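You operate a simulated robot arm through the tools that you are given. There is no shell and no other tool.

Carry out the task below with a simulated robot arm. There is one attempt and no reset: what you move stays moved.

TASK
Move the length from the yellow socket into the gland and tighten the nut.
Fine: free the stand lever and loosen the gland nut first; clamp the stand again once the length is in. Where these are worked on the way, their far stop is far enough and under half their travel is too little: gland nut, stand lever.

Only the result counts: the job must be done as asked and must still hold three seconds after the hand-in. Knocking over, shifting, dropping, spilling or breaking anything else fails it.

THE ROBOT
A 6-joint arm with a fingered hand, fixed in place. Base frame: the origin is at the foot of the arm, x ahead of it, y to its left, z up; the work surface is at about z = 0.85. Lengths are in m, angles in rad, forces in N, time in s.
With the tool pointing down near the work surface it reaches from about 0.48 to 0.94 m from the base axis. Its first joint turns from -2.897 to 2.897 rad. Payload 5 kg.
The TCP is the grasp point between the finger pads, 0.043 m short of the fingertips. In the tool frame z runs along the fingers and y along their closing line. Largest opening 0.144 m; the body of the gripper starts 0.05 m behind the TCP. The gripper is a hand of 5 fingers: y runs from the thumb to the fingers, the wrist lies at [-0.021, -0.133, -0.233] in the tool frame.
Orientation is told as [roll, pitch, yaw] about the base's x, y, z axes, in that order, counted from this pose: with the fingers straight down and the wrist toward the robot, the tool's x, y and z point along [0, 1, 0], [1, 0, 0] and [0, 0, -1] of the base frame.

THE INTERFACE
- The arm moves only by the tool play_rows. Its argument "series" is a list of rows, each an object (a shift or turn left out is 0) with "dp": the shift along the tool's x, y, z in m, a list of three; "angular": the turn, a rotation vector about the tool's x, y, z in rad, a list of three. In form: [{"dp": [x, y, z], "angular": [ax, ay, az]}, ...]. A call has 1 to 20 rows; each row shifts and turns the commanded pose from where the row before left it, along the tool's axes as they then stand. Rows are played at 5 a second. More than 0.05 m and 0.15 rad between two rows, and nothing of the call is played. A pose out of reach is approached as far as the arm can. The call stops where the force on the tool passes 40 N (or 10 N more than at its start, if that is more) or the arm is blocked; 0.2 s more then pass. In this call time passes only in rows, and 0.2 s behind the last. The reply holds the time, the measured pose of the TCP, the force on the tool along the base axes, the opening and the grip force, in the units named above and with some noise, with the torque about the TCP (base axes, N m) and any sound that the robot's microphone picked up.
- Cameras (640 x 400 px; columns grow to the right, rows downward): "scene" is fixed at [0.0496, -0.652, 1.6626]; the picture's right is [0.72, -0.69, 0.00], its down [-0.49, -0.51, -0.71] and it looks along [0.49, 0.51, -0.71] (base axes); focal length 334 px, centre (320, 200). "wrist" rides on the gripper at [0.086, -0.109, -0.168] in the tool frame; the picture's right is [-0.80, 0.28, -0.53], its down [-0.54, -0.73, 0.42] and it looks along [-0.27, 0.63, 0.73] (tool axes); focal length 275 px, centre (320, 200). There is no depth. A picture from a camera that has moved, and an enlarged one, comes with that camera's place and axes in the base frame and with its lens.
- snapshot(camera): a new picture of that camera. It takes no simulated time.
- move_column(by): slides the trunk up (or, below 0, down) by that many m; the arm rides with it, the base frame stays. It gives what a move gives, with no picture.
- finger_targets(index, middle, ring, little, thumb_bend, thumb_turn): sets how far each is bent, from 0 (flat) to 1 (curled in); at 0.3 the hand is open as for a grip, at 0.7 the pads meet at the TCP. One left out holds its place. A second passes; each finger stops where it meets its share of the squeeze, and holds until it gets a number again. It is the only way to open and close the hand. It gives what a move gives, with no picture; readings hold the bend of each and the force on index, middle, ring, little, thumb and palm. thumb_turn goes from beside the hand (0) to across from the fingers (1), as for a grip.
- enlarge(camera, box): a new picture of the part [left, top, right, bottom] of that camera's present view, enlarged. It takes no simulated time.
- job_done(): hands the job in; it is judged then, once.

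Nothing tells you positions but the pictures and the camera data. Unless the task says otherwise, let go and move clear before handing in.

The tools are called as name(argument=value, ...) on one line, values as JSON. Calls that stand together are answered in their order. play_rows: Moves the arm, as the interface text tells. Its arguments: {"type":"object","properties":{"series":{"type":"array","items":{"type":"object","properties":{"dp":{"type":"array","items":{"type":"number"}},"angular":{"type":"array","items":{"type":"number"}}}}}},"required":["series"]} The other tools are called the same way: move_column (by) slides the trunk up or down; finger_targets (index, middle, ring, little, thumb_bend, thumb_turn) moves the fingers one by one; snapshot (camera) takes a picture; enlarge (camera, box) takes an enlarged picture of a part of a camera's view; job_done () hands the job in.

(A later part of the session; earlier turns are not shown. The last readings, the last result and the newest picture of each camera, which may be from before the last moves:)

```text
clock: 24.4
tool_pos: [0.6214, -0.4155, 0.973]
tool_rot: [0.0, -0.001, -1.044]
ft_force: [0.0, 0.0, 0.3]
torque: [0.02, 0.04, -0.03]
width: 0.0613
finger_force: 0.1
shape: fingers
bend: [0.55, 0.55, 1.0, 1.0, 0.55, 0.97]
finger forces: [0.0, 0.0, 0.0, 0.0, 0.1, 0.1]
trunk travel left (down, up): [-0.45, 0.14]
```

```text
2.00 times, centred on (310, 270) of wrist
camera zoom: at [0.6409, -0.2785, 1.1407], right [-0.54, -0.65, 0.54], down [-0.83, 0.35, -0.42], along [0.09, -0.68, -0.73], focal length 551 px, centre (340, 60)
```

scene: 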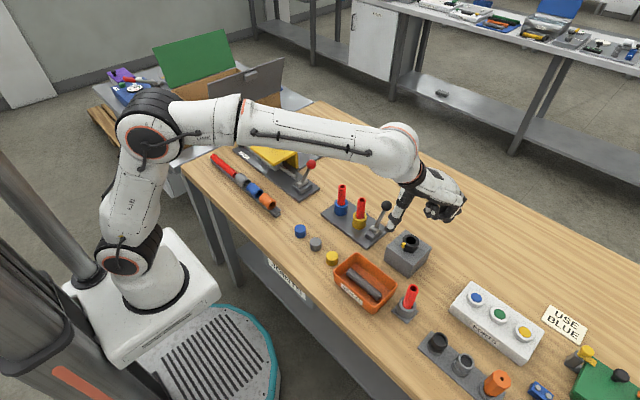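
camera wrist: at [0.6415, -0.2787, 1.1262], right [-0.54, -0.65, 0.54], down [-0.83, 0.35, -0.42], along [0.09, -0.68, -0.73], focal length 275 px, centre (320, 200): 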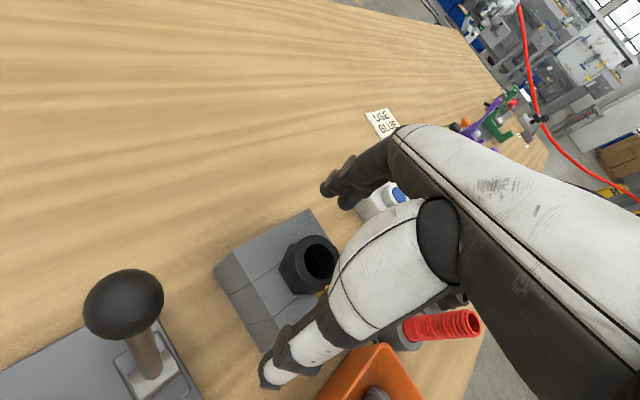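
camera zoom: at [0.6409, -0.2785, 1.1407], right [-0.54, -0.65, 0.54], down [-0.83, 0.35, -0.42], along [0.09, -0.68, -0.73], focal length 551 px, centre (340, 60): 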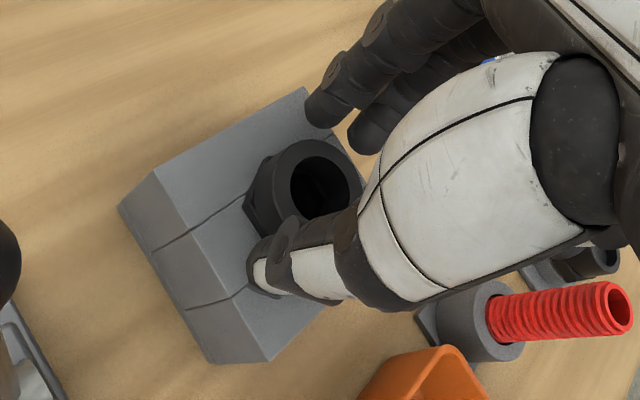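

Clear of the block and aligned around the nut. I lower 3 mm and close to grip.

play_rows(series=[{"dp": [0, 0, 0.003]}])

finger_targets(index=0.66, middle=0.66, thumb_bend=0.66)

enlarge(camera="scene", box=[380, 210, 440, 260])

enlarge(camera="wrist", box=[220, 170, 400, 370])

```text
clock: 24.8
tool_pos: [0.6203, -0.4157, 0.9698]
tool_rot: [-0.003, -0.002, -1.042]
ft_force: [0.0, 0.1, -0.2]
torque: [0.0, 0.0, -0.01]
width: 0.0614
finger_force: 0.1
shape: fingers
bend: [0.55, 0.55, 1.0, 1.0, 0.55, 0.97]
finger forces: [0.0, 0.1, 0.0, 0.1, 0.0, 0.0]
trunk travel left (down, up): [-0.45, 0.14]
```

```text
clock: 25.8
tool_pos: [0.6198, -0.414, 0.9702]
tool_rot: [-0.002, -0.002, -1.042]
ft_force: [-3.7, 3.8, -2.1]
torque: [0.12, 0.13, -0.03]
width: 0.0429
finger_force: 7.8
shape: fingers
bend: [0.62, 0.65, 1.0, 1.0, 0.6, 0.97]
finger forces: [3.7, 1.9, 0.0, 0.0, 9.6, 0.0]
trunk travel left (down, up): [-0.45, 0.14]
```

```text
8.00 times, centred on (410, 235) of scene
camera zoom: at [0.0496, -0.652, 1.6626], right [0.72, -0.69, 0.0], down [-0.49, -0.51, -0.71], along [0.49, 0.51, -0.71], focal length 2673 px, centre (-400, -80)
```

zoom: 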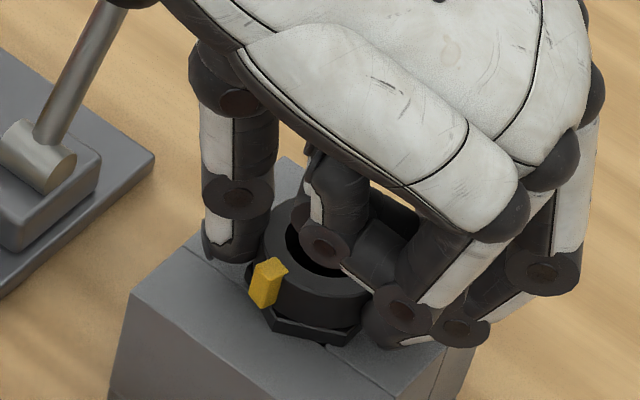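

```text
2.00 times, centred on (310, 270) of wrist
camera zoom: at [0.64, -0.2777, 1.1376], right [-0.54, -0.65, 0.54], down [-0.83, 0.35, -0.42], along [0.09, -0.68, -0.73], focal length 551 px, centre (340, 60)
```

zoom: 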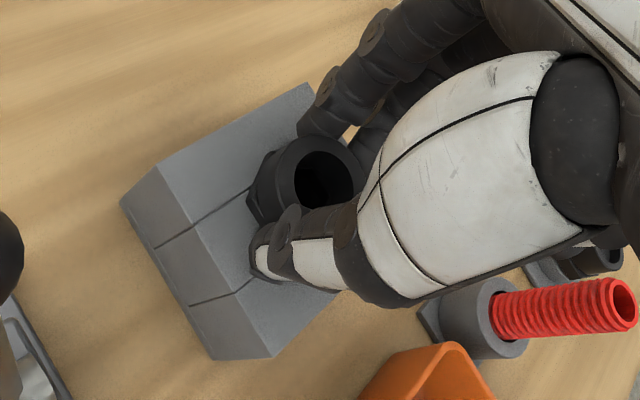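

The nut is gripped lightly; I squeeze harder before turning.

finger_targets(index=0.8, middle=0.8, thumb_bend=0.8)

enlarge(camera="scene", box=[380, 210, 440, 260])

```text
clock: 26.8
tool_pos: [0.6216, -0.4146, 0.9706]
tool_rot: [-0.001, -0.001, -1.042]
ft_force: [-5.5, -1.9, -5.2]
torque: [0.01, 0.15, 0.01]
width: 0.0412
finger_force: 16.6
shape: fingers
bend: [0.63, 0.66, 1.0, 1.0, 0.61, 0.96]
finger forces: [8.2, 8.8, 0.0, 0.1, 16.8, 0.0]
trunk travel left (down, up): [-0.45, 0.14]
```

```text
8.00 times, centred on (410, 235) of scene
camera zoom: at [0.0496, -0.652, 1.6626], right [0.72, -0.69, 0.0], down [-0.49, -0.51, -0.71], along [0.49, 0.51, -0.71], focal length 2673 px, centre (-400, -80)
```

zoom: 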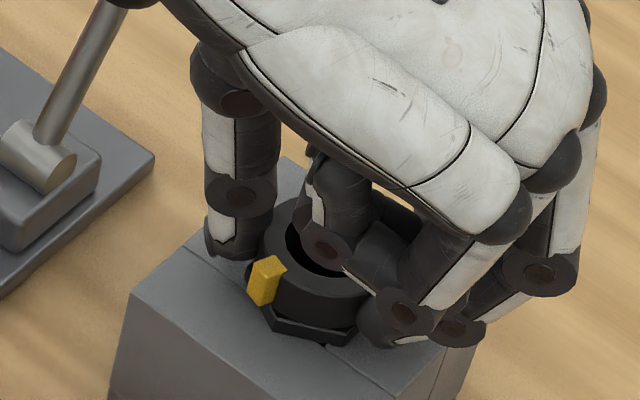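

Grip is balanced at about 17 N. I turn counter-clockwise seen from above (yaw increasing) by a small first amount and check the tab.

play_rows(series=[{"angular": [0, 0, -0.03]}, {"angular": [0, 0, -0.05]}, {"angular": [0, 0, -0.05]}, {"angular": [0, 0, -0.05]}, {"angular": [0, 0, -0.05]}, {"angular": [0, 0, -0.05]}, {"angular": [0, 0, -0.03]}])

enlarge(camera="scene", box=[380, 210, 440, 260])

enlarge(camera="wrist", box=[220, 170, 400, 370])

```text
clock: 28.4
tool_pos: [0.6217, -0.4148, 0.9699]
tool_rot: [-0.003, -0.004, -0.73]
ft_force: [-1.6, -3.0, 0.7]
torque: [-0.07, 0.06, 0.0]
width: 0.0414
finger_force: 18.0
shape: fingers
bend: [0.63, 0.66, 1.0, 1.0, 0.61, 0.96]
finger forces: [9.3, 9.8, 0.0, 0.0, 17.1, 0.0]
trunk travel left (down, up): [-0.45, 0.14]
```

```text
8.00 times, centred on (410, 235) of scene
camera zoom: at [0.0496, -0.652, 1.6626], right [0.72, -0.69, 0.0], down [-0.49, -0.51, -0.71], along [0.49, 0.51, -0.71], focal length 2673 px, centre (-400, -80)
```

zoom: 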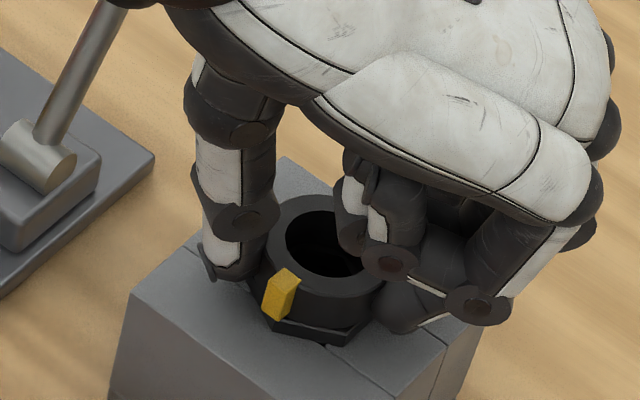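

```text
2.00 times, centred on (310, 270) of wrist
camera zoom: at [0.5976, -0.2782, 1.1372], right [-0.32, -0.78, 0.54], down [-0.9, 0.08, -0.42], along [0.29, -0.62, -0.73], focal length 551 px, centre (340, 60)
```

zoom: 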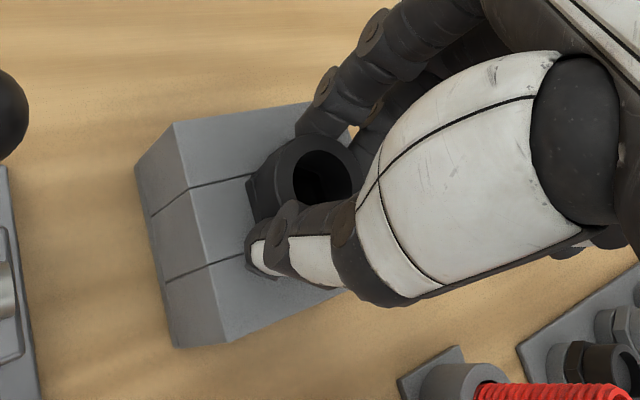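

The tab turned with the hand, so the nut is moving. I continue counter-clockwise.

play_rows(series=[{"angular": [0, 0, -0.03]}, {"angular": [0, 0, -0.06]}, {"angular": [0, 0, -0.06]}, {"angular": [0, 0, -0.06]}, {"angular": [0, 0, -0.06]}, {"angular": [0, 0, -0.06]}, {"angular": [0, 0, -0.06]}, {"angular": [0, 0, -0.06]}, {"angular": [0, 0, -0.06]}, {"angular": [0, 0, -0.06]}, {"angular": [0, 0, -0.06]}, {"angular": [0, 0, -0.03]}])

enlarge(camera="scene", box=[380, 210, 440, 260])

snapshot(camera="scene")

```text
clock: 31.0
tool_pos: [0.6221, -0.4151, 0.9697]
tool_rot: [-0.002, 0.0, -0.071]
ft_force: [5.6, 3.1, 0.9]
torque: [0.14, -0.28, -0.04]
width: 0.0413
finger_force: 18.7
shape: fingers
bend: [0.62, 0.66, 1.0, 1.0, 0.62, 0.95]
finger forces: [11.8, 8.8, 0.0, 0.0, 16.3, 0.0]
trunk travel left (down, up): [-0.45, 0.14]
```

```text
8.00 times, centred on (410, 235) of scene
camera zoom: at [0.0496, -0.652, 1.6626], right [0.72, -0.69, 0.0], down [-0.49, -0.51, -0.71], along [0.49, 0.51, -0.71], focal length 2673 px, centre (-400, -80)
```

zoom: 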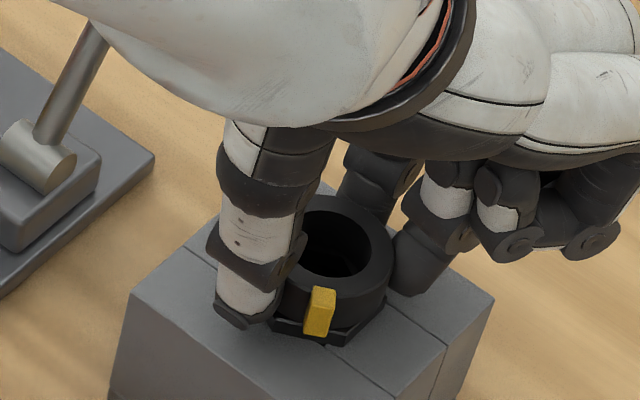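

```text
taken
```

scene: 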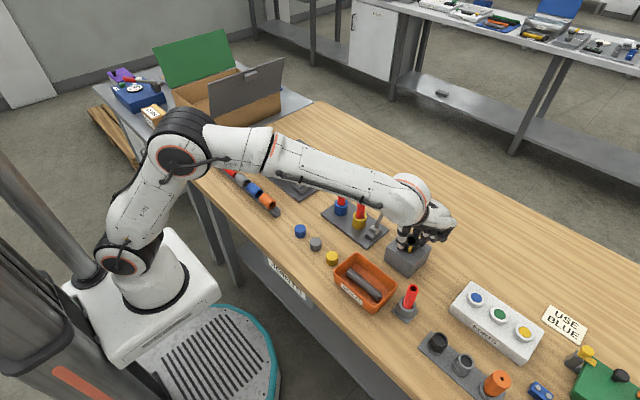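

The tab is now near 220°, still turning easily. I continue.

play_rows(series=[{"angular": [0, 0, -0.03]}, {"angular": [0, 0, -0.06]}, {"angular": [0, 0, -0.06]}, {"angular": [0, 0, -0.06]}, {"angular": [0, 0, -0.06]}, {"angular": [0, 0, -0.06]}, {"angular": [0, 0, -0.06]}, {"angular": [0, 0, -0.06]}, {"angular": [0, 0, -0.06]}, {"angular": [0, 0, -0.06]}, {"angular": [0, 0, -0.03]}])

enlarge(camera="scene", box=[380, 210, 440, 260])

snapshot(camera="wrist")

```text
clock: 33.4
tool_pos: [0.6228, -0.4144, 0.9704]
tool_rot: [-0.001, 0.002, 0.53]
ft_force: [9.7, 8.5, -0.5]
torque: [0.39, -0.57, -0.04]
width: 0.0414
finger_force: 19.9
shape: fingers
bend: [0.6, 0.65, 1.0, 1.0, 0.63, 0.95]
finger forces: [14.0, 11.5, 0.1, 0.0, 14.6, 0.1]
trunk travel left (down, up): [-0.45, 0.14]
```

```text
8.00 times, centred on (410, 235) of scene
camera zoom: at [0.0496, -0.652, 1.6626], right [0.72, -0.69, 0.0], down [-0.49, -0.51, -0.71], along [0.49, 0.51, -0.71], focal length 2673 px, centre (-400, -80)
```

zoom: 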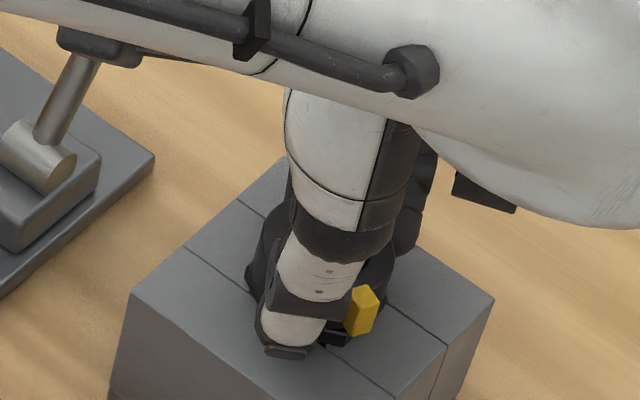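

```text
taken
camera wrist: at [0.4853, -0.3947, 1.1379], right [0.65, -0.54, 0.53], down [-0.35, -0.84, -0.42], along [0.68, 0.08, -0.73], focal length 275 px, centre (320, 200)
```

wrist: 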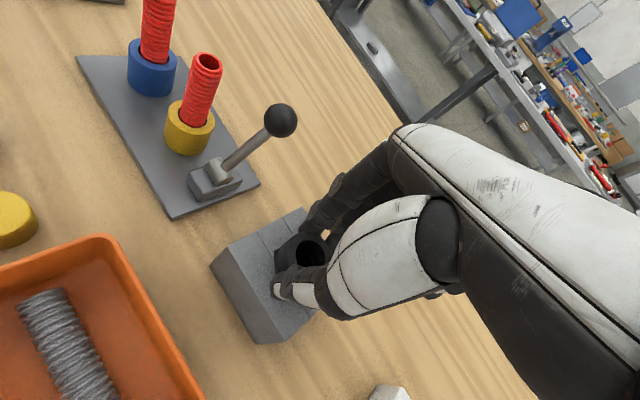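

Still turning, tab near 255°. Continuing counter-clockwise with a slight centring shift.

play_rows(series=[{"dp": [0.0003, 0.001, 0], "angular": [0, 0, -0.03]}, {"angular": [0, 0, -0.06]}, {"angular": [0, 0, -0.06]}, {"angular": [0, 0, -0.06]}, {"angular": [0, 0, -0.06]}, {"angular": [0, 0, -0.06]}, {"angular": [0, 0, -0.06]}, {"angular": [0, 0, -0.06]}, {"angular": [0, 0, -0.06]}, {"angular": [0, 0, -0.03]}])

enlarge(camera="scene", box=[380, 210, 440, 260])

snapshot(camera="scene")

```text
clock: 35.6
tool_pos: [0.6235, -0.414, 0.9701]
tool_rot: [-0.001, 0.002, 1.07]
ft_force: [15.7, 6.7, 2.2]
torque: [0.4, -0.73, -0.38]
width: 0.0412
finger_force: 22.5
shape: fingers
bend: [0.59, 0.65, 1.0, 1.0, 0.64, 0.94]
finger forces: [15.1, 14.8, 0.0, 0.0, 15.1, 0.0]
trunk travel left (down, up): [-0.45, 0.14]
```

```text
8.00 times, centred on (410, 235) of scene
camera zoom: at [0.0496, -0.652, 1.6626], right [0.72, -0.69, 0.0], down [-0.49, -0.51, -0.71], along [0.49, 0.51, -0.71], focal length 2673 px, centre (-400, -80)
```

zoom: 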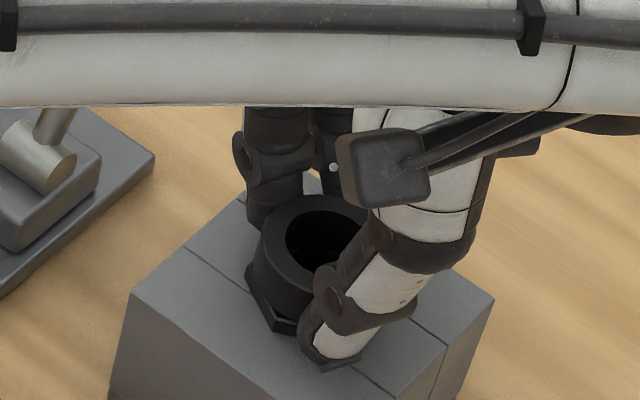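

```text
taken
```

scene: 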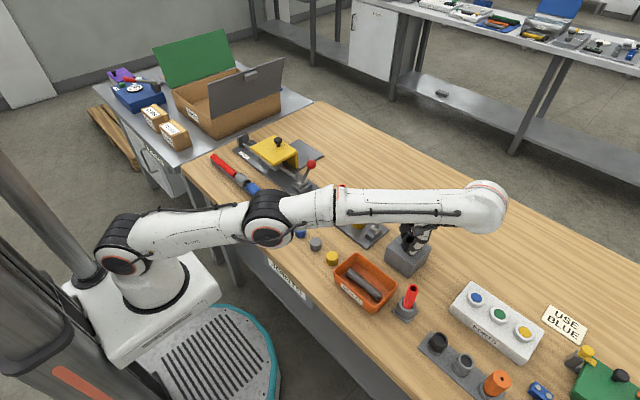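

Torque about z has risen to -0.38 N·m, so the nut may be at its stop (about 120° turned). I turn a little more to feel whether it is solid.

play_rows(series=[{"dp": [0.0005, 0.001, 0], "angular": [0, 0, -0.04]}, {"angular": [0, 0, -0.04]}, {"angular": [0, 0, -0.04]}])

enlarge(camera="scene", box=[380, 210, 440, 260])

snapshot(camera="wrist")

```text
clock: 36.4
tool_pos: [0.6197, -0.4059, 0.9675]
tool_rot: [-0.007, 0.004, 1.187]
ft_force: [32.6, -14.7, 7.5]
torque: [-0.51, -1.13, -0.47]
width: 0.0373
finger_force: 28.0
shape: fingers
bend: [0.63, 0.65, 1.0, 1.0, 0.64, 0.95]
finger forces: [7.0, 33.3, 0.0, 0.0, 15.6, 0.0]
out of reach, approached as far as the arm can: row 2, 3
trunk travel left (down, up): [-0.45, 0.14]
```

```text
8.00 times, centred on (410, 235) of scene
camera zoom: at [0.0496, -0.652, 1.6626], right [0.72, -0.69, 0.0], down [-0.49, -0.51, -0.71], along [0.49, 0.51, -0.71], focal length 2673 px, centre (-400, -80)
```

zoom: 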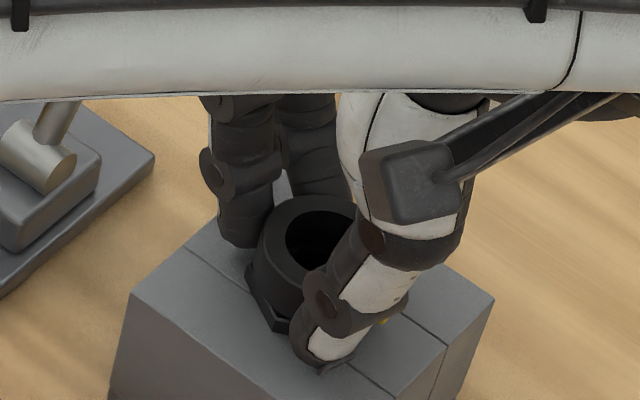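

```text
taken
camera wrist: at [0.4975, -0.4733, 1.1357], right [0.84, -0.03, 0.54], down [0.23, -0.88, -0.42], along [0.48, 0.48, -0.73], focal length 275 px, centre (320, 200)
```

wrist: 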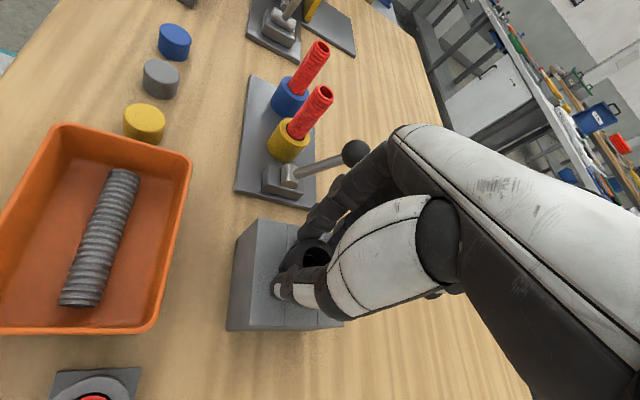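

The arm reached its limit at yaw ≈1.19 and is pressing sideways, so I release the nut here without turning back, then look at the tab.

finger_targets(index=0.5, middle=0.5, thumb_bend=0.5)

enlarge(camera="scene", box=[380, 210, 440, 260])

```text
clock: 37.4
tool_pos: [0.6174, -0.4046, 0.9669]
tool_rot: [-0.002, 0.001, 1.186]
ft_force: [0.8, -0.8, -0.5]
torque: [0.04, 0.02, -0.02]
width: 0.078
finger_force: 0.0
shape: fingers
bend: [0.5, 0.5, 1.0, 1.0, 0.5, 0.97]
finger forces: [0.1, 0.0, 0.1, 0.1, 0.0, 0.0]
trunk travel left (down, up): [-0.45, 0.14]
```

```text
8.00 times, centred on (410, 235) of scene
camera zoom: at [0.0496, -0.652, 1.6626], right [0.72, -0.69, 0.0], down [-0.49, -0.51, -0.71], along [0.49, 0.51, -0.71], focal length 2673 px, centre (-400, -80)
```

zoom: 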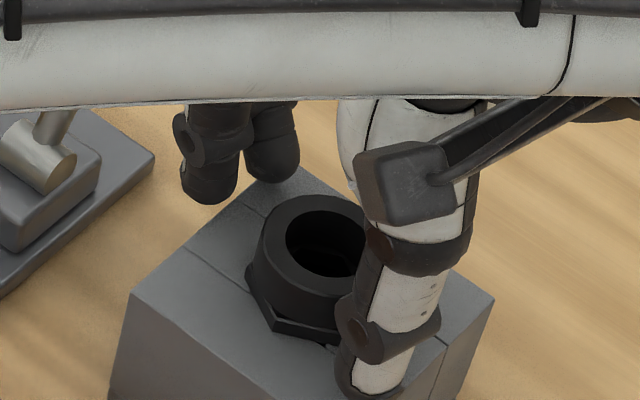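

Released cleanly. I rise and then look at the tab from above.

play_rows(series=[{"dp": [0, 0, -0.006]}, {"dp": [0, 0, -0.014]}, {"dp": [0, 0, -0.02]}, {"dp": [0, 0, -0.022]}, {"dp": [0, 0, -0.02]}, {"dp": [0, 0, -0.01]}])

snapshot(camera="wrist")

enlarge(camera="scene", box=[380, 210, 440, 260])

```text
clock: 38.8
tool_pos: [0.6129, -0.3765, 1.0513]
tool_rot: [-0.002, 0.002, 1.188]
ft_force: [0.1, -0.1, 0.6]
torque: [-0.05, -0.04, 0.02]
width: 0.0778
finger_force: 0.1
shape: fingers
bend: [0.5, 0.5, 1.0, 1.0, 0.5, 0.97]
finger forces: [0.0, 0.0, 0.0, 0.0, 0.0, 0.0]
out of reach, approached as far as the arm can: row 2, 3, 4, 5, 6
trunk travel left (down, up): [-0.45, 0.14]
```

```text
taken
camera wrist: at [0.4925, -0.4446, 1.2192], right [0.84, -0.03, 0.53], down [0.23, -0.88, -0.42], along [0.48, 0.48, -0.73], focal length 275 px, centre (320, 200)
```

wrist: 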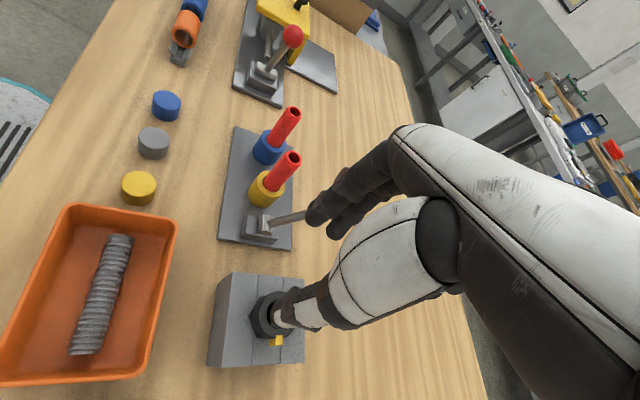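

```text
8.00 times, centred on (410, 235) of scene
camera zoom: at [0.0496, -0.652, 1.6626], right [0.72, -0.69, 0.0], down [-0.49, -0.51, -0.71], along [0.49, 0.51, -0.71], focal length 2673 px, centre (-400, -80)
```

zoom: 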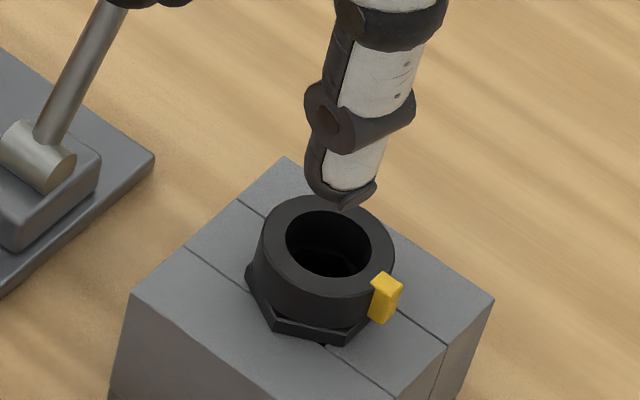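

The tab has gone from about 160° to 272°, i.e. some 110° of loosening, and torque had built up. To be sure that is the end stop, I'll swing the hand back, regrip, and test again.

play_rows(series=[{"angular": [0, 0, 0.05]}, {"angular": [0, 0, 0.08]}, {"angular": [0, 0, 0.1]}, {"angular": [0, 0, 0.1]}, {"angular": [0, 0, 0.1]}, {"angular": [0, 0, 0.1]}, {"angular": [0, 0, 0.1]}, {"angular": [0, 0, 0.1]}, {"angular": [0, 0, 0.1]}, {"angular": [0, 0, 0.1]}, {"angular": [0, 0, 0.1]}, {"angular": [0, 0, 0.1]}, {"angular": [0, 0, 0.1]}, {"angular": [0, 0, 0.07]}, {"angular": [0, 0, 0.04]}])

snapshot(camera="wrist")

enlarge(camera="scene", box=[380, 210, 440, 260])

```text
clock: 42.0
tool_pos: [0.6226, -0.3855, 1.0555]
tool_rot: [0.005, 0.001, 1.031]
ft_force: [-0.4, -0.2, -0.2]
torque: [0.0, 0.01, 0.0]
width: 0.0784
finger_force: 0.2
shape: fingers
bend: [0.5, 0.5, 1.0, 1.0, 0.5, 0.97]
finger forces: [0.0, 0.0, 0.0, 0.1, 0.0, 0.0]
out of reach, approached as far as the arm can: row 2, 3, 4, 5, 6, 7, 8, 9, 10, 11, 12, 13, 14, 15
trunk travel left (down, up): [-0.45, 0.14]
```

```text
taken
camera wrist: at [0.4926, -0.4356, 1.2246], right [0.83, -0.17, 0.53], down [0.09, -0.9, -0.42], along [0.55, 0.4, -0.73], focal length 275 px, centre (320, 200)
```

wrist: 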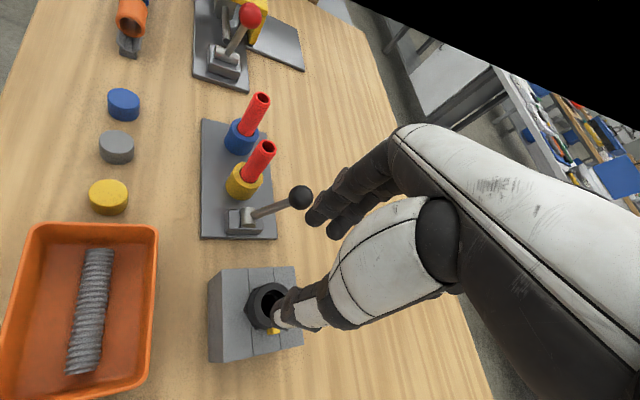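

```text
8.00 times, centred on (410, 235) of scene
camera zoom: at [0.0496, -0.652, 1.6626], right [0.72, -0.69, 0.0], down [-0.49, -0.51, -0.71], along [0.49, 0.51, -0.71], focal length 2673 px, centre (-400, -80)
```

zoom: 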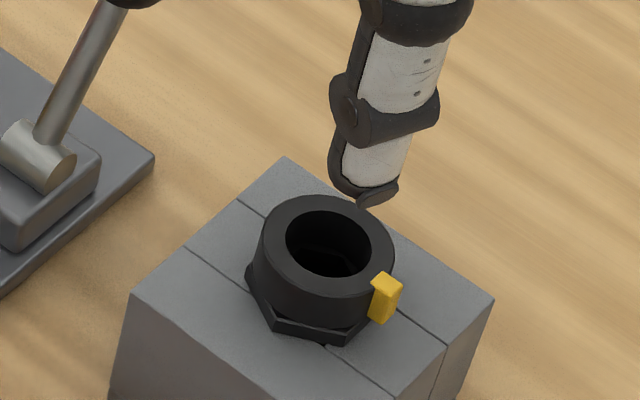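

The arm reports out of reach although the pose should be easy, so it may be caught at a joint limit. I check the whole arm in the scene view.

snapshot(camera="scene")

```text
taken
```

scene: 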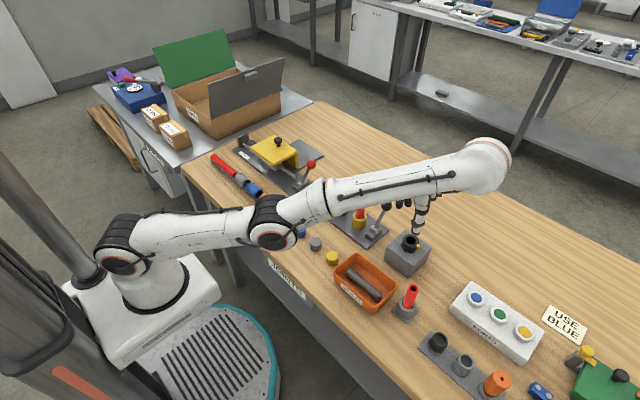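

The arm has unfolded in an awkward way near a joint limit. I send a still row to see whether it keeps converging toward the commanded pose.

play_rows(series=[{"dp": [0, 0, 0]}, {"dp": [0, 0, 0]}, {"dp": [0, 0, 0]}])

```text
clock: 42.8
tool_pos: [0.6211, -0.3852, 1.0563]
tool_rot: [0.003, 0.003, 1.032]
ft_force: [1.0, -0.3, -0.5]
torque: [0.02, 0.0, 0.02]
width: 0.0783
finger_force: 0.1
shape: fingers
bend: [0.5, 0.5, 1.0, 1.0, 0.5, 0.97]
finger forces: [0.0, 0.0, 0.1, 0.0, 0.0, 0.1]
trunk travel left (down, up): [-0.45, 0.14]
```

The commanded pose equals the current one now. I try small turns back, one direction at a time.

play_rows(series=[{"angular": [0, 0, 0.05]}, {"angular": [0, 0, 0.05]}])

```text
clock: 43.4
tool_pos: [0.6296, -0.394, 1.0591]
tool_rot: [0.006, 0.003, 0.934]
ft_force: [-0.2, -0.5, -0.2]
torque: [-0.03, 0.01, -0.02]
width: 0.0782
finger_force: 0.0
shape: fingers
bend: [0.5, 0.5, 1.0, 1.0, 0.5, 0.97]
finger forces: [0.1, 0.1, 0.0, 0.0, 0.1, 0.0]
out of reach, approached as far as the arm can: row 1, 2
trunk travel left (down, up): [-0.45, 0.14]
```

It turns with some drift. I continue in short calls.

play_rows(series=[{"angular": [0, 0, 0.05]}, {"angular": [0, 0, 0.06]}, {"angular": [0, 0, 0.06]}])

play_rows(series=[{"angular": [0, 0, 0.05]}, {"angular": [0, 0, 0.06]}, {"angular": [0, 0, 0.06]}])

```text
clock: 44.2
tool_pos: [0.6444, -0.4077, 1.0668]
tool_rot: [0.003, 0.002, 0.761]
ft_force: [-1.3, -0.6, -0.7]
torque: [-0.03, 0.0, -0.04]
width: 0.0783
finger_force: 0.0
shape: fingers
bend: [0.5, 0.5, 1.0, 1.0, 0.5, 0.97]
finger forces: [0.0, 0.0, 0.1, 0.1, 0.0, 0.0]
out of reach, approached as far as the arm can: row 1, 2, 3
trunk travel left (down, up): [-0.45, 0.14]
```

```text
clock: 45.0
tool_pos: [0.6581, -0.422, 1.0737]
tool_rot: [0.002, 0.003, 0.589]
ft_force: [-0.7, 0.1, -0.8]
torque: [-0.02, 0.02, -0.01]
width: 0.078
finger_force: 0.0
shape: fingers
bend: [0.5, 0.5, 1.0, 1.0, 0.5, 0.97]
finger forces: [0.0, 0.1, 0.0, 0.1, 0.0, 0.1]
out of reach, approached as far as the arm can: row 1, 2, 3
trunk travel left (down, up): [-0.45, 0.14]
```

snapshot(camera="scene")

```text
taken
```

scene: 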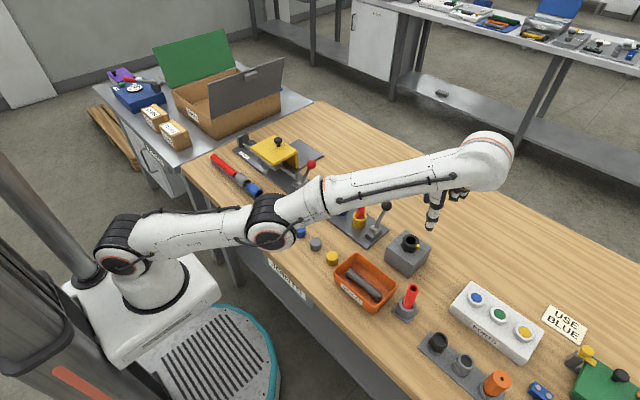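

The arm looks stretched with its elbow low, so I try drawing the hand back toward the base and up slightly to free the posture.

play_rows(series=[{"dp": [0.008, -0.004, -0.004]}, {"dp": [0.012, -0.006, -0.006]}, {"dp": [0.012, -0.006, -0.006]}])

snapshot(camera="scene")

```text
clock: 45.8
tool_pos: [0.643, -0.4214, 1.1]
tool_rot: [0.002, 0.003, 0.591]
ft_force: [0.3, 0.5, -0.8]
torque: [0.01, 0.01, -0.03]
width: 0.0782
finger_force: 0.0
shape: fingers
bend: [0.5, 0.5, 1.0, 1.0, 0.5, 0.97]
finger forces: [0.1, 0.0, 0.1, 0.0, 0.1, 0.0]
out of reach, approached as far as the arm can: row 1, 2, 3
trunk travel left (down, up): [-0.45, 0.14]
```

```text
taken
```

scene: 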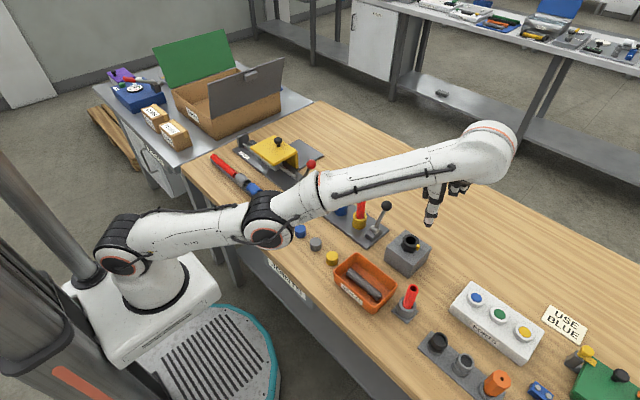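

Raising at this yaw seems to stretch the arm. I try pulling straight toward the base at constant height instead.

play_rows(series=[{"dp": [0.01, -0.002, 0]}, {"dp": [0.014, -0.003, 0]}, {"dp": [0.014, -0.003, 0]}])

```text
clock: 46.6
tool_pos: [0.6418, -0.4198, 1.1066]
tool_rot: [0.0, 0.0, 0.593]
ft_force: [0.3, -0.8, -0.5]
torque: [0.0, 0.04, -0.02]
width: 0.0783
finger_force: 0.1
shape: fingers
bend: [0.5, 0.5, 1.0, 1.0, 0.5, 0.97]
finger forces: [0.0, 0.0, 0.0, 0.0, 0.1, 0.0]
out of reach, approached as far as the arm can: row 1, 2, 3
trunk travel left (down, up): [-0.45, 0.14]
```

Estimating from the picture, shoulder–elbow–wrist are almost in a straight line: the arm is at full stretch. Lowering should shorten that distance, so I try moving down.

play_rows(series=[{"dp": [0, 0, 0.01]}, {"dp": [0, 0, 0.015]}, {"dp": [0, 0, 0.015]}, {"dp": [0, 0, 0.015]}])

```text
clock: 47.6
tool_pos: [0.6537, -0.4342, 1.0589]
tool_rot: [0.003, 0.0, 0.591]
ft_force: [0.3, 0.6, 0.4]
torque: [-0.02, -0.01, 0.01]
width: 0.078
finger_force: 0.0
shape: fingers
bend: [0.5, 0.5, 1.0, 1.0, 0.5, 0.97]
finger forces: [0.0, 0.1, 0.1, 0.0, 0.1, 0.0]
out of reach, approached as far as the arm can: row 1, 2, 3, 4
trunk travel left (down, up): [-0.45, 0.14]
```

The arm slides on a sphere around its shoulder, so the elbow is locked straight. I try a bigger inward command, at a height clear of everything.

play_rows(series=[{"dp": [0.03, -0.007, 0]}, {"dp": [0.044, -0.01, 0]}, {"dp": [0.044, -0.01, 0]}])

snapshot(camera="scene")

```text
clock: 48.4
tool_pos: [0.6475, -0.4293, 1.0811]
tool_rot: [0.002, 0.003, 0.591]
ft_force: [0.6, -0.3, -0.5]
torque: [0.04, 0.03, -0.01]
width: 0.078
finger_force: 0.1
shape: fingers
bend: [0.5, 0.5, 1.0, 1.0, 0.5, 0.97]
finger forces: [0.0, 0.0, 0.1, 0.0, 0.0, 0.0]
out of reach, approached as far as the arm can: row 1, 2, 3
trunk travel left (down, up): [-0.45, 0.14]
```

```text
taken
```

scene: 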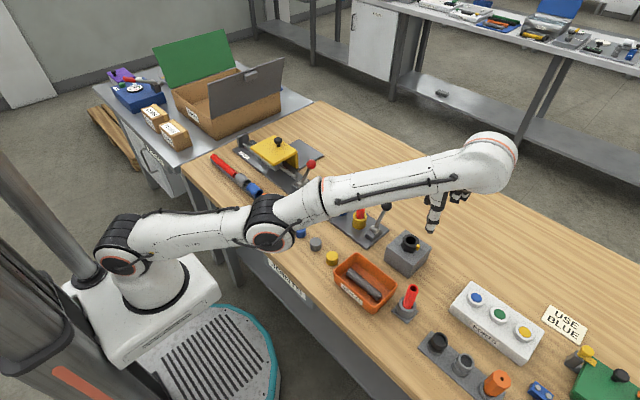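

I suspect the elbow has gone slightly past its longest reach and is against its limit, so inward commands press it further the wrong way. I'll move outward to bring it back through the longest point, then inward again.

play_rows(series=[{"dp": [-0.0088, 0.002, -0.0042]}, {"dp": [-0.0088, 0.002, -0.0042]}, {"dp": [-0.0088, 0.002, -0.0042]}])

snapshot(camera="scene")

```text
clock: 49.2
tool_pos: [0.6484, -0.4327, 1.0825]
tool_rot: [-0.001, 0.0, 0.59]
ft_force: [0.9, -0.3, -0.8]
torque: [-0.02, 0.01, 0.0]
width: 0.0781
finger_force: 0.1
shape: fingers
bend: [0.5, 0.5, 1.0, 1.0, 0.5, 0.97]
finger forces: [0.0, 0.0, 0.1, 0.0, 0.0, 0.1]
out of reach, approached as far as the arm can: row 1, 2, 3
trunk travel left (down, up): [-0.45, 0.14]
```

```text
taken
```

scene: 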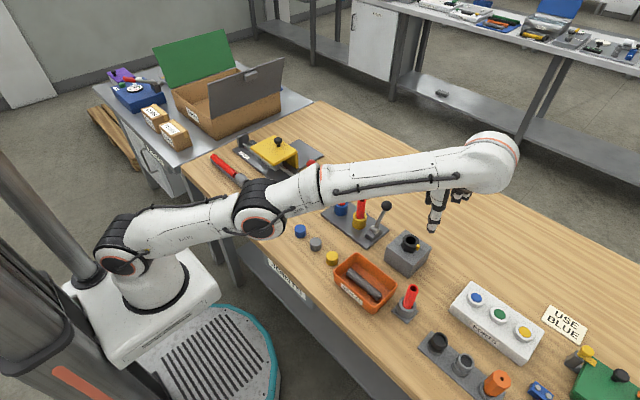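

The elbow rose visibly, confirming the idea. A bit more outward.

play_rows(series=[{"dp": [-0.0088, 0.002, -0.0042]}, {"dp": [-0.0088, 0.002, -0.0042]}, {"dp": [-0.0088, 0.002, -0.0042]}])

snapshot(camera="scene")

```text
clock: 50.0
tool_pos: [0.6484, -0.4325, 1.0833]
tool_rot: [0.0, 0.003, 0.59]
ft_force: [-1.3, -0.8, 0.4]
torque: [0.01, 0.02, 0.0]
width: 0.0782
finger_force: 0.0
shape: fingers
bend: [0.5, 0.5, 1.0, 1.0, 0.5, 0.97]
finger forces: [0.0, 0.0, 0.0, 0.0, 0.1, 0.0]
out of reach, approached as far as the arm can: row 1, 2, 3
trunk travel left (down, up): [-0.45, 0.14]
```

```text
taken
```

scene: 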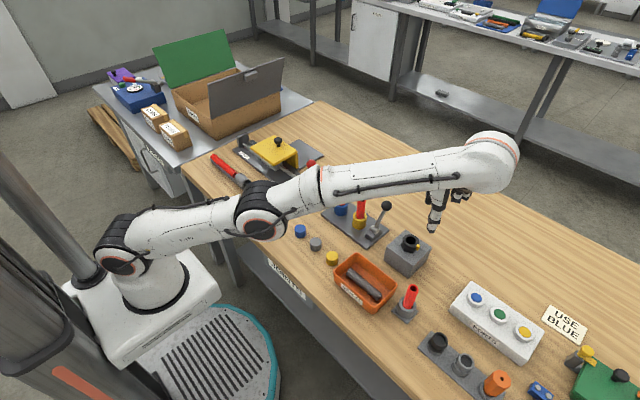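

It is at its longest point. Now I try a small inward move and watch which way the elbow goes.

play_rows(series=[{"dp": [0.0088, -0.002, 0.0042]}, {"dp": [0.0088, -0.002, 0.0042]}])

snapshot(camera="scene")

```text
clock: 50.6
tool_pos: [0.6358, -0.4198, 1.0752]
tool_rot: [-0.002, 0.002, 0.591]
ft_force: [0.3, -0.5, 0.1]
torque: [0.0, 0.01, 0.01]
width: 0.0779
finger_force: 0.1
shape: fingers
bend: [0.5, 0.5, 1.0, 1.0, 0.5, 0.97]
finger forces: [0.0, 0.0, 0.0, 0.0, 0.0, 0.0]
trunk travel left (down, up): [-0.45, 0.14]
```

```text
taken
```

scene: 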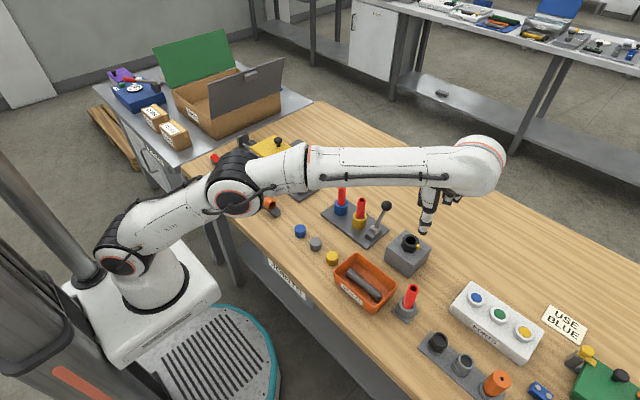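

The elbow is back up and the pose is reachable again; I'll avoid such large positive yaws from here on. Now I turn back to yaw ≈0.1 over the nut to test whether it is at its stop.

play_rows(series=[{"angular": [0, 0, 0.04]}, {"angular": [0, 0, 0.07]}, {"angular": [0, 0, 0.09]}, {"angular": [0, 0, 0.09]}, {"angular": [0, 0, 0.09]}, {"angular": [0, 0, 0.07]}, {"angular": [0, 0, 0.04]}])

snapshot(camera="wrist")

snapshot(camera="scene")

```text
clock: 52.2
tool_pos: [0.6364, -0.4197, 1.0743]
tool_rot: [0.0, 0.002, 0.099]
ft_force: [0.3, -0.2, 0.0]
torque: [0.02, 0.02, 0.02]
width: 0.0783
finger_force: 0.1
shape: fingers
bend: [0.5, 0.5, 1.0, 1.0, 0.5, 0.97]
finger forces: [0.1, 0.0, 0.0, 0.1, 0.0, 0.0]
trunk travel left (down, up): [-0.45, 0.14]
```

```text
taken
camera wrist: at [0.5196, -0.3452, 1.243], right [0.36, -0.76, 0.53], down [-0.67, -0.61, -0.42], along [0.65, -0.2, -0.73], focal length 275 px, centre (320, 200)
```

wrist: 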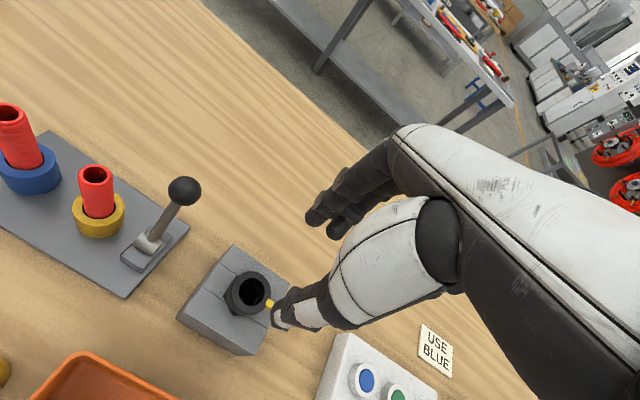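

```text
taken
```

scene: 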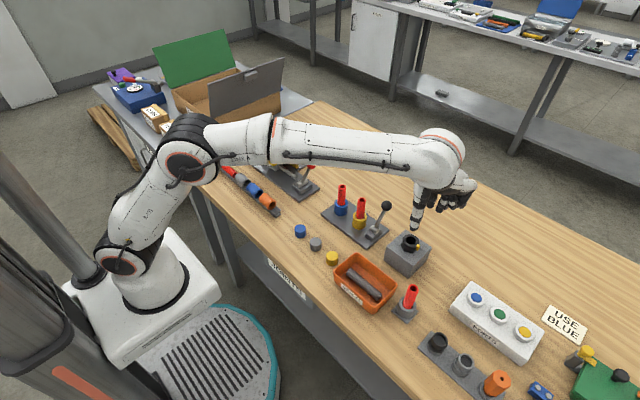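

Good posture restored. I centre over the nut and lower to TCP z≈0.970.

play_rows(series=[{"dp": [0.002, -0.005, 0.004]}, {"dp": [0.003, -0.006, 0.012]}, {"dp": [0.0013, -0.0028, 0.02]}, {"dp": [0, 0, 0.022]}, {"dp": [0, 0, 0.02]}, {"dp": [0, 0, 0.015]}, {"dp": [0, 0, 0.008]}, {"dp": [0, 0, 0.003]}])

enlarge(camera="scene", box=[380, 210, 440, 260])

enlarge(camera="wrist", box=[220, 170, 400, 370])

```text
clock: 54.0
tool_pos: [0.6212, -0.4152, 0.9706]
tool_rot: [0.0, 0.001, 0.1]
ft_force: [0.0, -0.3, -0.6]
torque: [-0.01, 0.01, 0.03]
width: 0.0782
finger_force: 0.1
shape: fingers
bend: [0.5, 0.5, 1.0, 1.0, 0.5, 0.97]
finger forces: [0.0, 0.0, 0.1, 0.1, 0.0, 0.0]
trunk travel left (down, up): [-0.45, 0.14]
```

```text
8.00 times, centred on (410, 235) of scene
camera zoom: at [0.0496, -0.652, 1.6626], right [0.72, -0.69, 0.0], down [-0.49, -0.51, -0.71], along [0.49, 0.51, -0.71], focal length 2673 px, centre (-400, -80)
```

zoom: 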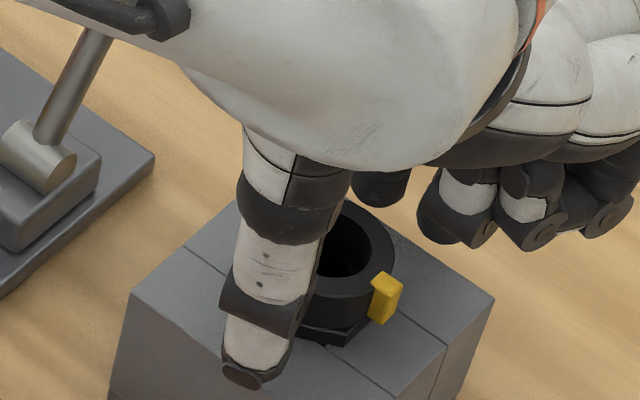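

```text
2.00 times, centred on (310, 270) of wrist
camera zoom: at [0.5043, -0.3411, 1.139], right [0.36, -0.76, 0.53], down [-0.67, -0.61, -0.42], along [0.65, -0.2, -0.73], focal length 551 px, centre (340, 60)
```

zoom: 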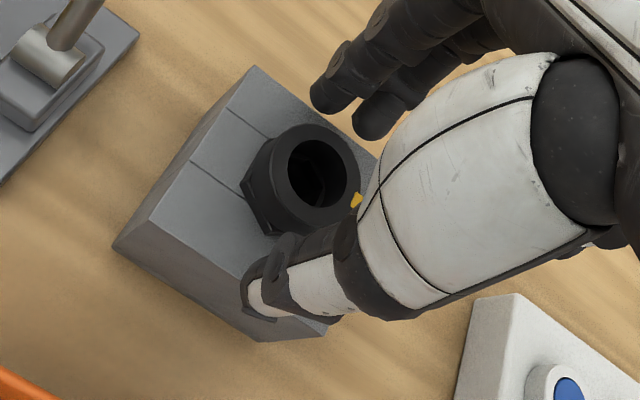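

The hand straddles the nut with the tab free between thumb and fingers. I grip and make a small test turn counter-clockwise.

finger_targets(index=0.8, middle=0.8, thumb_bend=0.8)

play_rows(series=[{"angular": [0, 0, -0.03]}, {"angular": [0, 0, -0.04]}, {"angular": [0, 0, -0.04]}, {"angular": [0, 0, -0.04]}, {"angular": [0, 0, -0.04]}, {"angular": [0, 0, -0.04]}])

enlarge(camera="scene", box=[380, 210, 440, 260])

```text
clock: 55.0
tool_pos: [0.6205, -0.4178, 0.9706]
tool_rot: [0.0, 0.001, 0.099]
ft_force: [-3.3, -10.9, -6.8]
torque: [-0.46, -0.06, 0.03]
width: 0.0424
finger_force: 20.0
shape: fingers
bend: [0.59, 0.66, 1.0, 1.0, 0.63, 0.96]
finger forces: [8.5, 10.5, 0.0, 0.0, 21.3, 0.0]
trunk travel left (down, up): [-0.45, 0.14]
```

```text
clock: 56.4
tool_pos: [0.6222, -0.416, 0.97]
tool_rot: [0.0, 0.002, 0.33]
ft_force: [3.0, -15.9, -9.1]
torque: [-0.52, -0.27, -0.18]
width: 0.0422
finger_force: 20.8
shape: fingers
bend: [0.59, 0.66, 1.0, 1.0, 0.63, 0.96]
finger forces: [9.6, 13.6, 0.0, 0.0, 18.7, 0.0]
trunk travel left (down, up): [-0.45, 0.14]
```

```text
8.00 times, centred on (410, 235) of scene
camera zoom: at [0.0496, -0.652, 1.6626], right [0.72, -0.69, 0.0], down [-0.49, -0.51, -0.71], along [0.49, 0.51, -0.71], focal length 2673 px, centre (-400, -80)
```

zoom: 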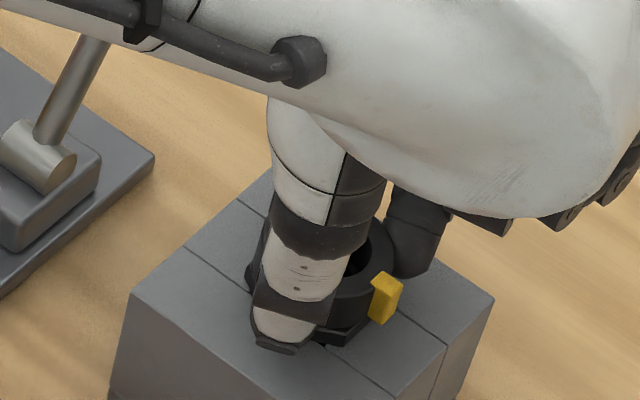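

The hand turned 13° but the tab stayed put: the nut is solidly at its loosened stop. I release, rise, and check.

finger_targets(index=0.48, middle=0.48, thumb_bend=0.48)

play_rows(series=[{"dp": [0, 0, -0.006]}, {"dp": [0, 0, -0.014]}, {"dp": [0, 0, -0.02], "angular": [0, 0, 0.03]}, {"dp": [0, 0, -0.022], "angular": [0, 0, 0.07]}, {"dp": [0, 0, -0.022], "angular": [0, 0, 0.08]}, {"dp": [0, 0, -0.02], "angular": [0, 0, 0.08]}, {"dp": [0, 0, -0.01], "angular": [0, 0, 0.05]}, {"dp": [0, 0, -0.006], "angular": [0, 0, 0.02]}])

enlarge(camera="scene", box=[340, 180, 440, 270])

snapshot(camera="wrist")

```text
clock: 57.4
tool_pos: [0.6202, -0.416, 0.9712]
tool_rot: [0.001, 0.001, 0.33]
ft_force: [0.0, 0.0, 0.1]
torque: [-0.03, 0.0, -0.03]
width: 0.085
finger_force: 0.1
shape: fingers
bend: [0.48, 0.48, 1.0, 1.0, 0.48, 0.97]
finger forces: [0.1, 0.0, 0.0, 0.0, 0.1, 0.0]
trunk travel left (down, up): [-0.45, 0.14]
```

```text
clock: 59.2
tool_pos: [0.6219, -0.4133, 1.0902]
tool_rot: [-0.002, 0.002, 0.0]
ft_force: [0.3, -0.8, -0.1]
torque: [0.0, 0.03, 0.0]
width: 0.0851
finger_force: 0.1
shape: fingers
bend: [0.48, 0.48, 1.0, 1.0, 0.48, 0.97]
finger forces: [0.0, 0.0, 0.0, 0.1, 0.0, 0.1]
trunk travel left (down, up): [-0.45, 0.14]
```

```text
4.44 times, centred on (390, 225) of scene
camera zoom: at [0.0496, -0.652, 1.6626], right [0.72, -0.69, 0.0], down [-0.49, -0.51, -0.71], along [0.49, 0.51, -0.71], focal length 1485 px, centre (9, 89)
```

zoom: 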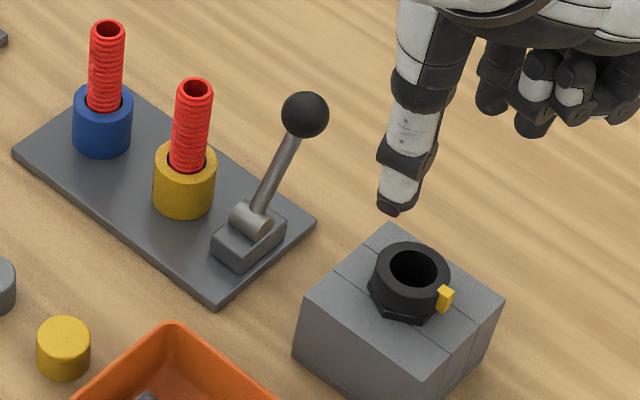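

```text
taken
camera wrist: at [0.5127, -0.3278, 1.2583], right [0.28, -0.8, 0.53], down [-0.73, -0.54, -0.42], along [0.63, -0.27, -0.73], focal length 275 px, centre (320, 200)
```

wrist: 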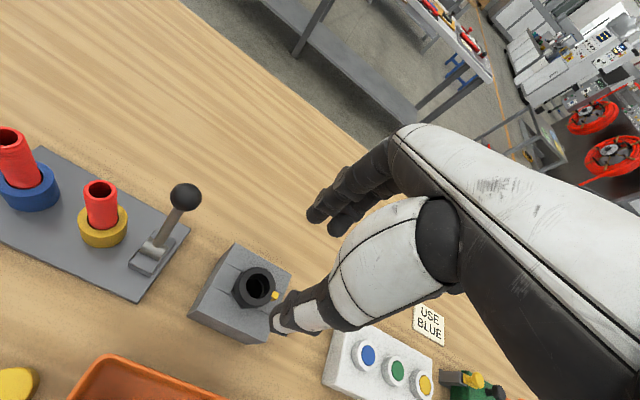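

Both are freed. A better triangulation of the yellow length from two views gives its axis near (0.627, -0.230) and top z≈0.961. I straighten ring and little (to pass over the lever ball), open the rest, and move above it.

finger_targets(index=0.4, middle=0.4, thumb_bend=0.4, ring=0, little=0)

play_rows(series=[{"dp": [0.01, 0, -0.002]}, {"dp": [0.02, 0.001, -0.002]}, {"dp": [0.025, 0.001, -0.002]}, {"dp": [0.025, 0.001, -0.002]}, {"dp": [0.025, 0.001, -0.002]}, {"dp": [0.025, 0.001, 0]}, {"dp": [0.025, 0, 0]}, {"dp": [0.017, 0, 0], "angular": [0, 0, -0.03]}, {"dp": [0.009, 0, 0], "angular": [0, 0, -0.07]}, {"angular": [0, 0, -0.09]}, {"angular": [0, 0, -0.09]}, {"angular": [0, 0, -0.08]}, {"angular": [0, 0, -0.04]}])

snapshot(camera="wrist")

snapshot(camera="scene")

```text
clock: 60.2
tool_pos: [0.6209, -0.4148, 1.0899]
tool_rot: [-0.001, 0.0, 0.001]
ft_force: [0.0, -0.5, 0.0]
torque: [0.0, -0.01, 0.02]
width: 0.1142
finger_force: 0.1
shape: fingers
bend: [0.4, 0.4, 0.0, 0.0, 0.4, 0.97]
finger forces: [0.0, 0.0, 0.0, 0.1, 0.0, 0.0]
trunk travel left (down, up): [-0.45, 0.14]
```

```text
clock: 63.0
tool_pos: [0.6247, -0.2351, 1.1008]
tool_rot: [0.0, 0.001, 0.401]
ft_force: [-0.6, -0.7, 0.7]
torque: [0.02, 0.01, 0.0]
width: 0.1142
finger_force: 0.1
shape: fingers
bend: [0.4, 0.4, 0.0, 0.0, 0.4, 0.97]
finger forces: [0.1, 0.0, 0.0, 0.0, 0.1, 0.0]
trunk travel left (down, up): [-0.45, 0.14]
```

```text
taken
camera wrist: at [0.4917, -0.1974, 1.2683], right [0.57, -0.62, 0.53], down [-0.46, -0.78, -0.42], along [0.68, 0.0, -0.73], focal length 275 px, centre (320, 200)
```

wrist: 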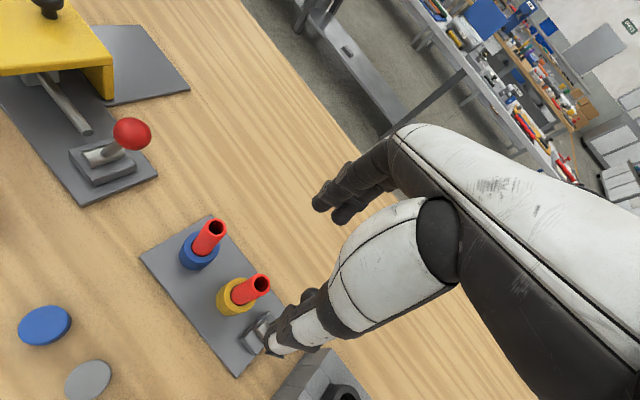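

```text
taken
```

scene: 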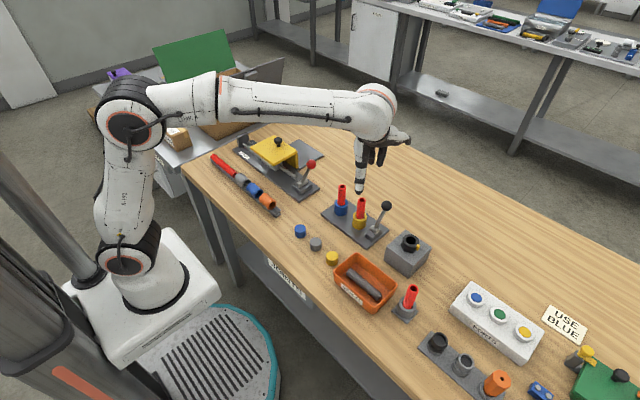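

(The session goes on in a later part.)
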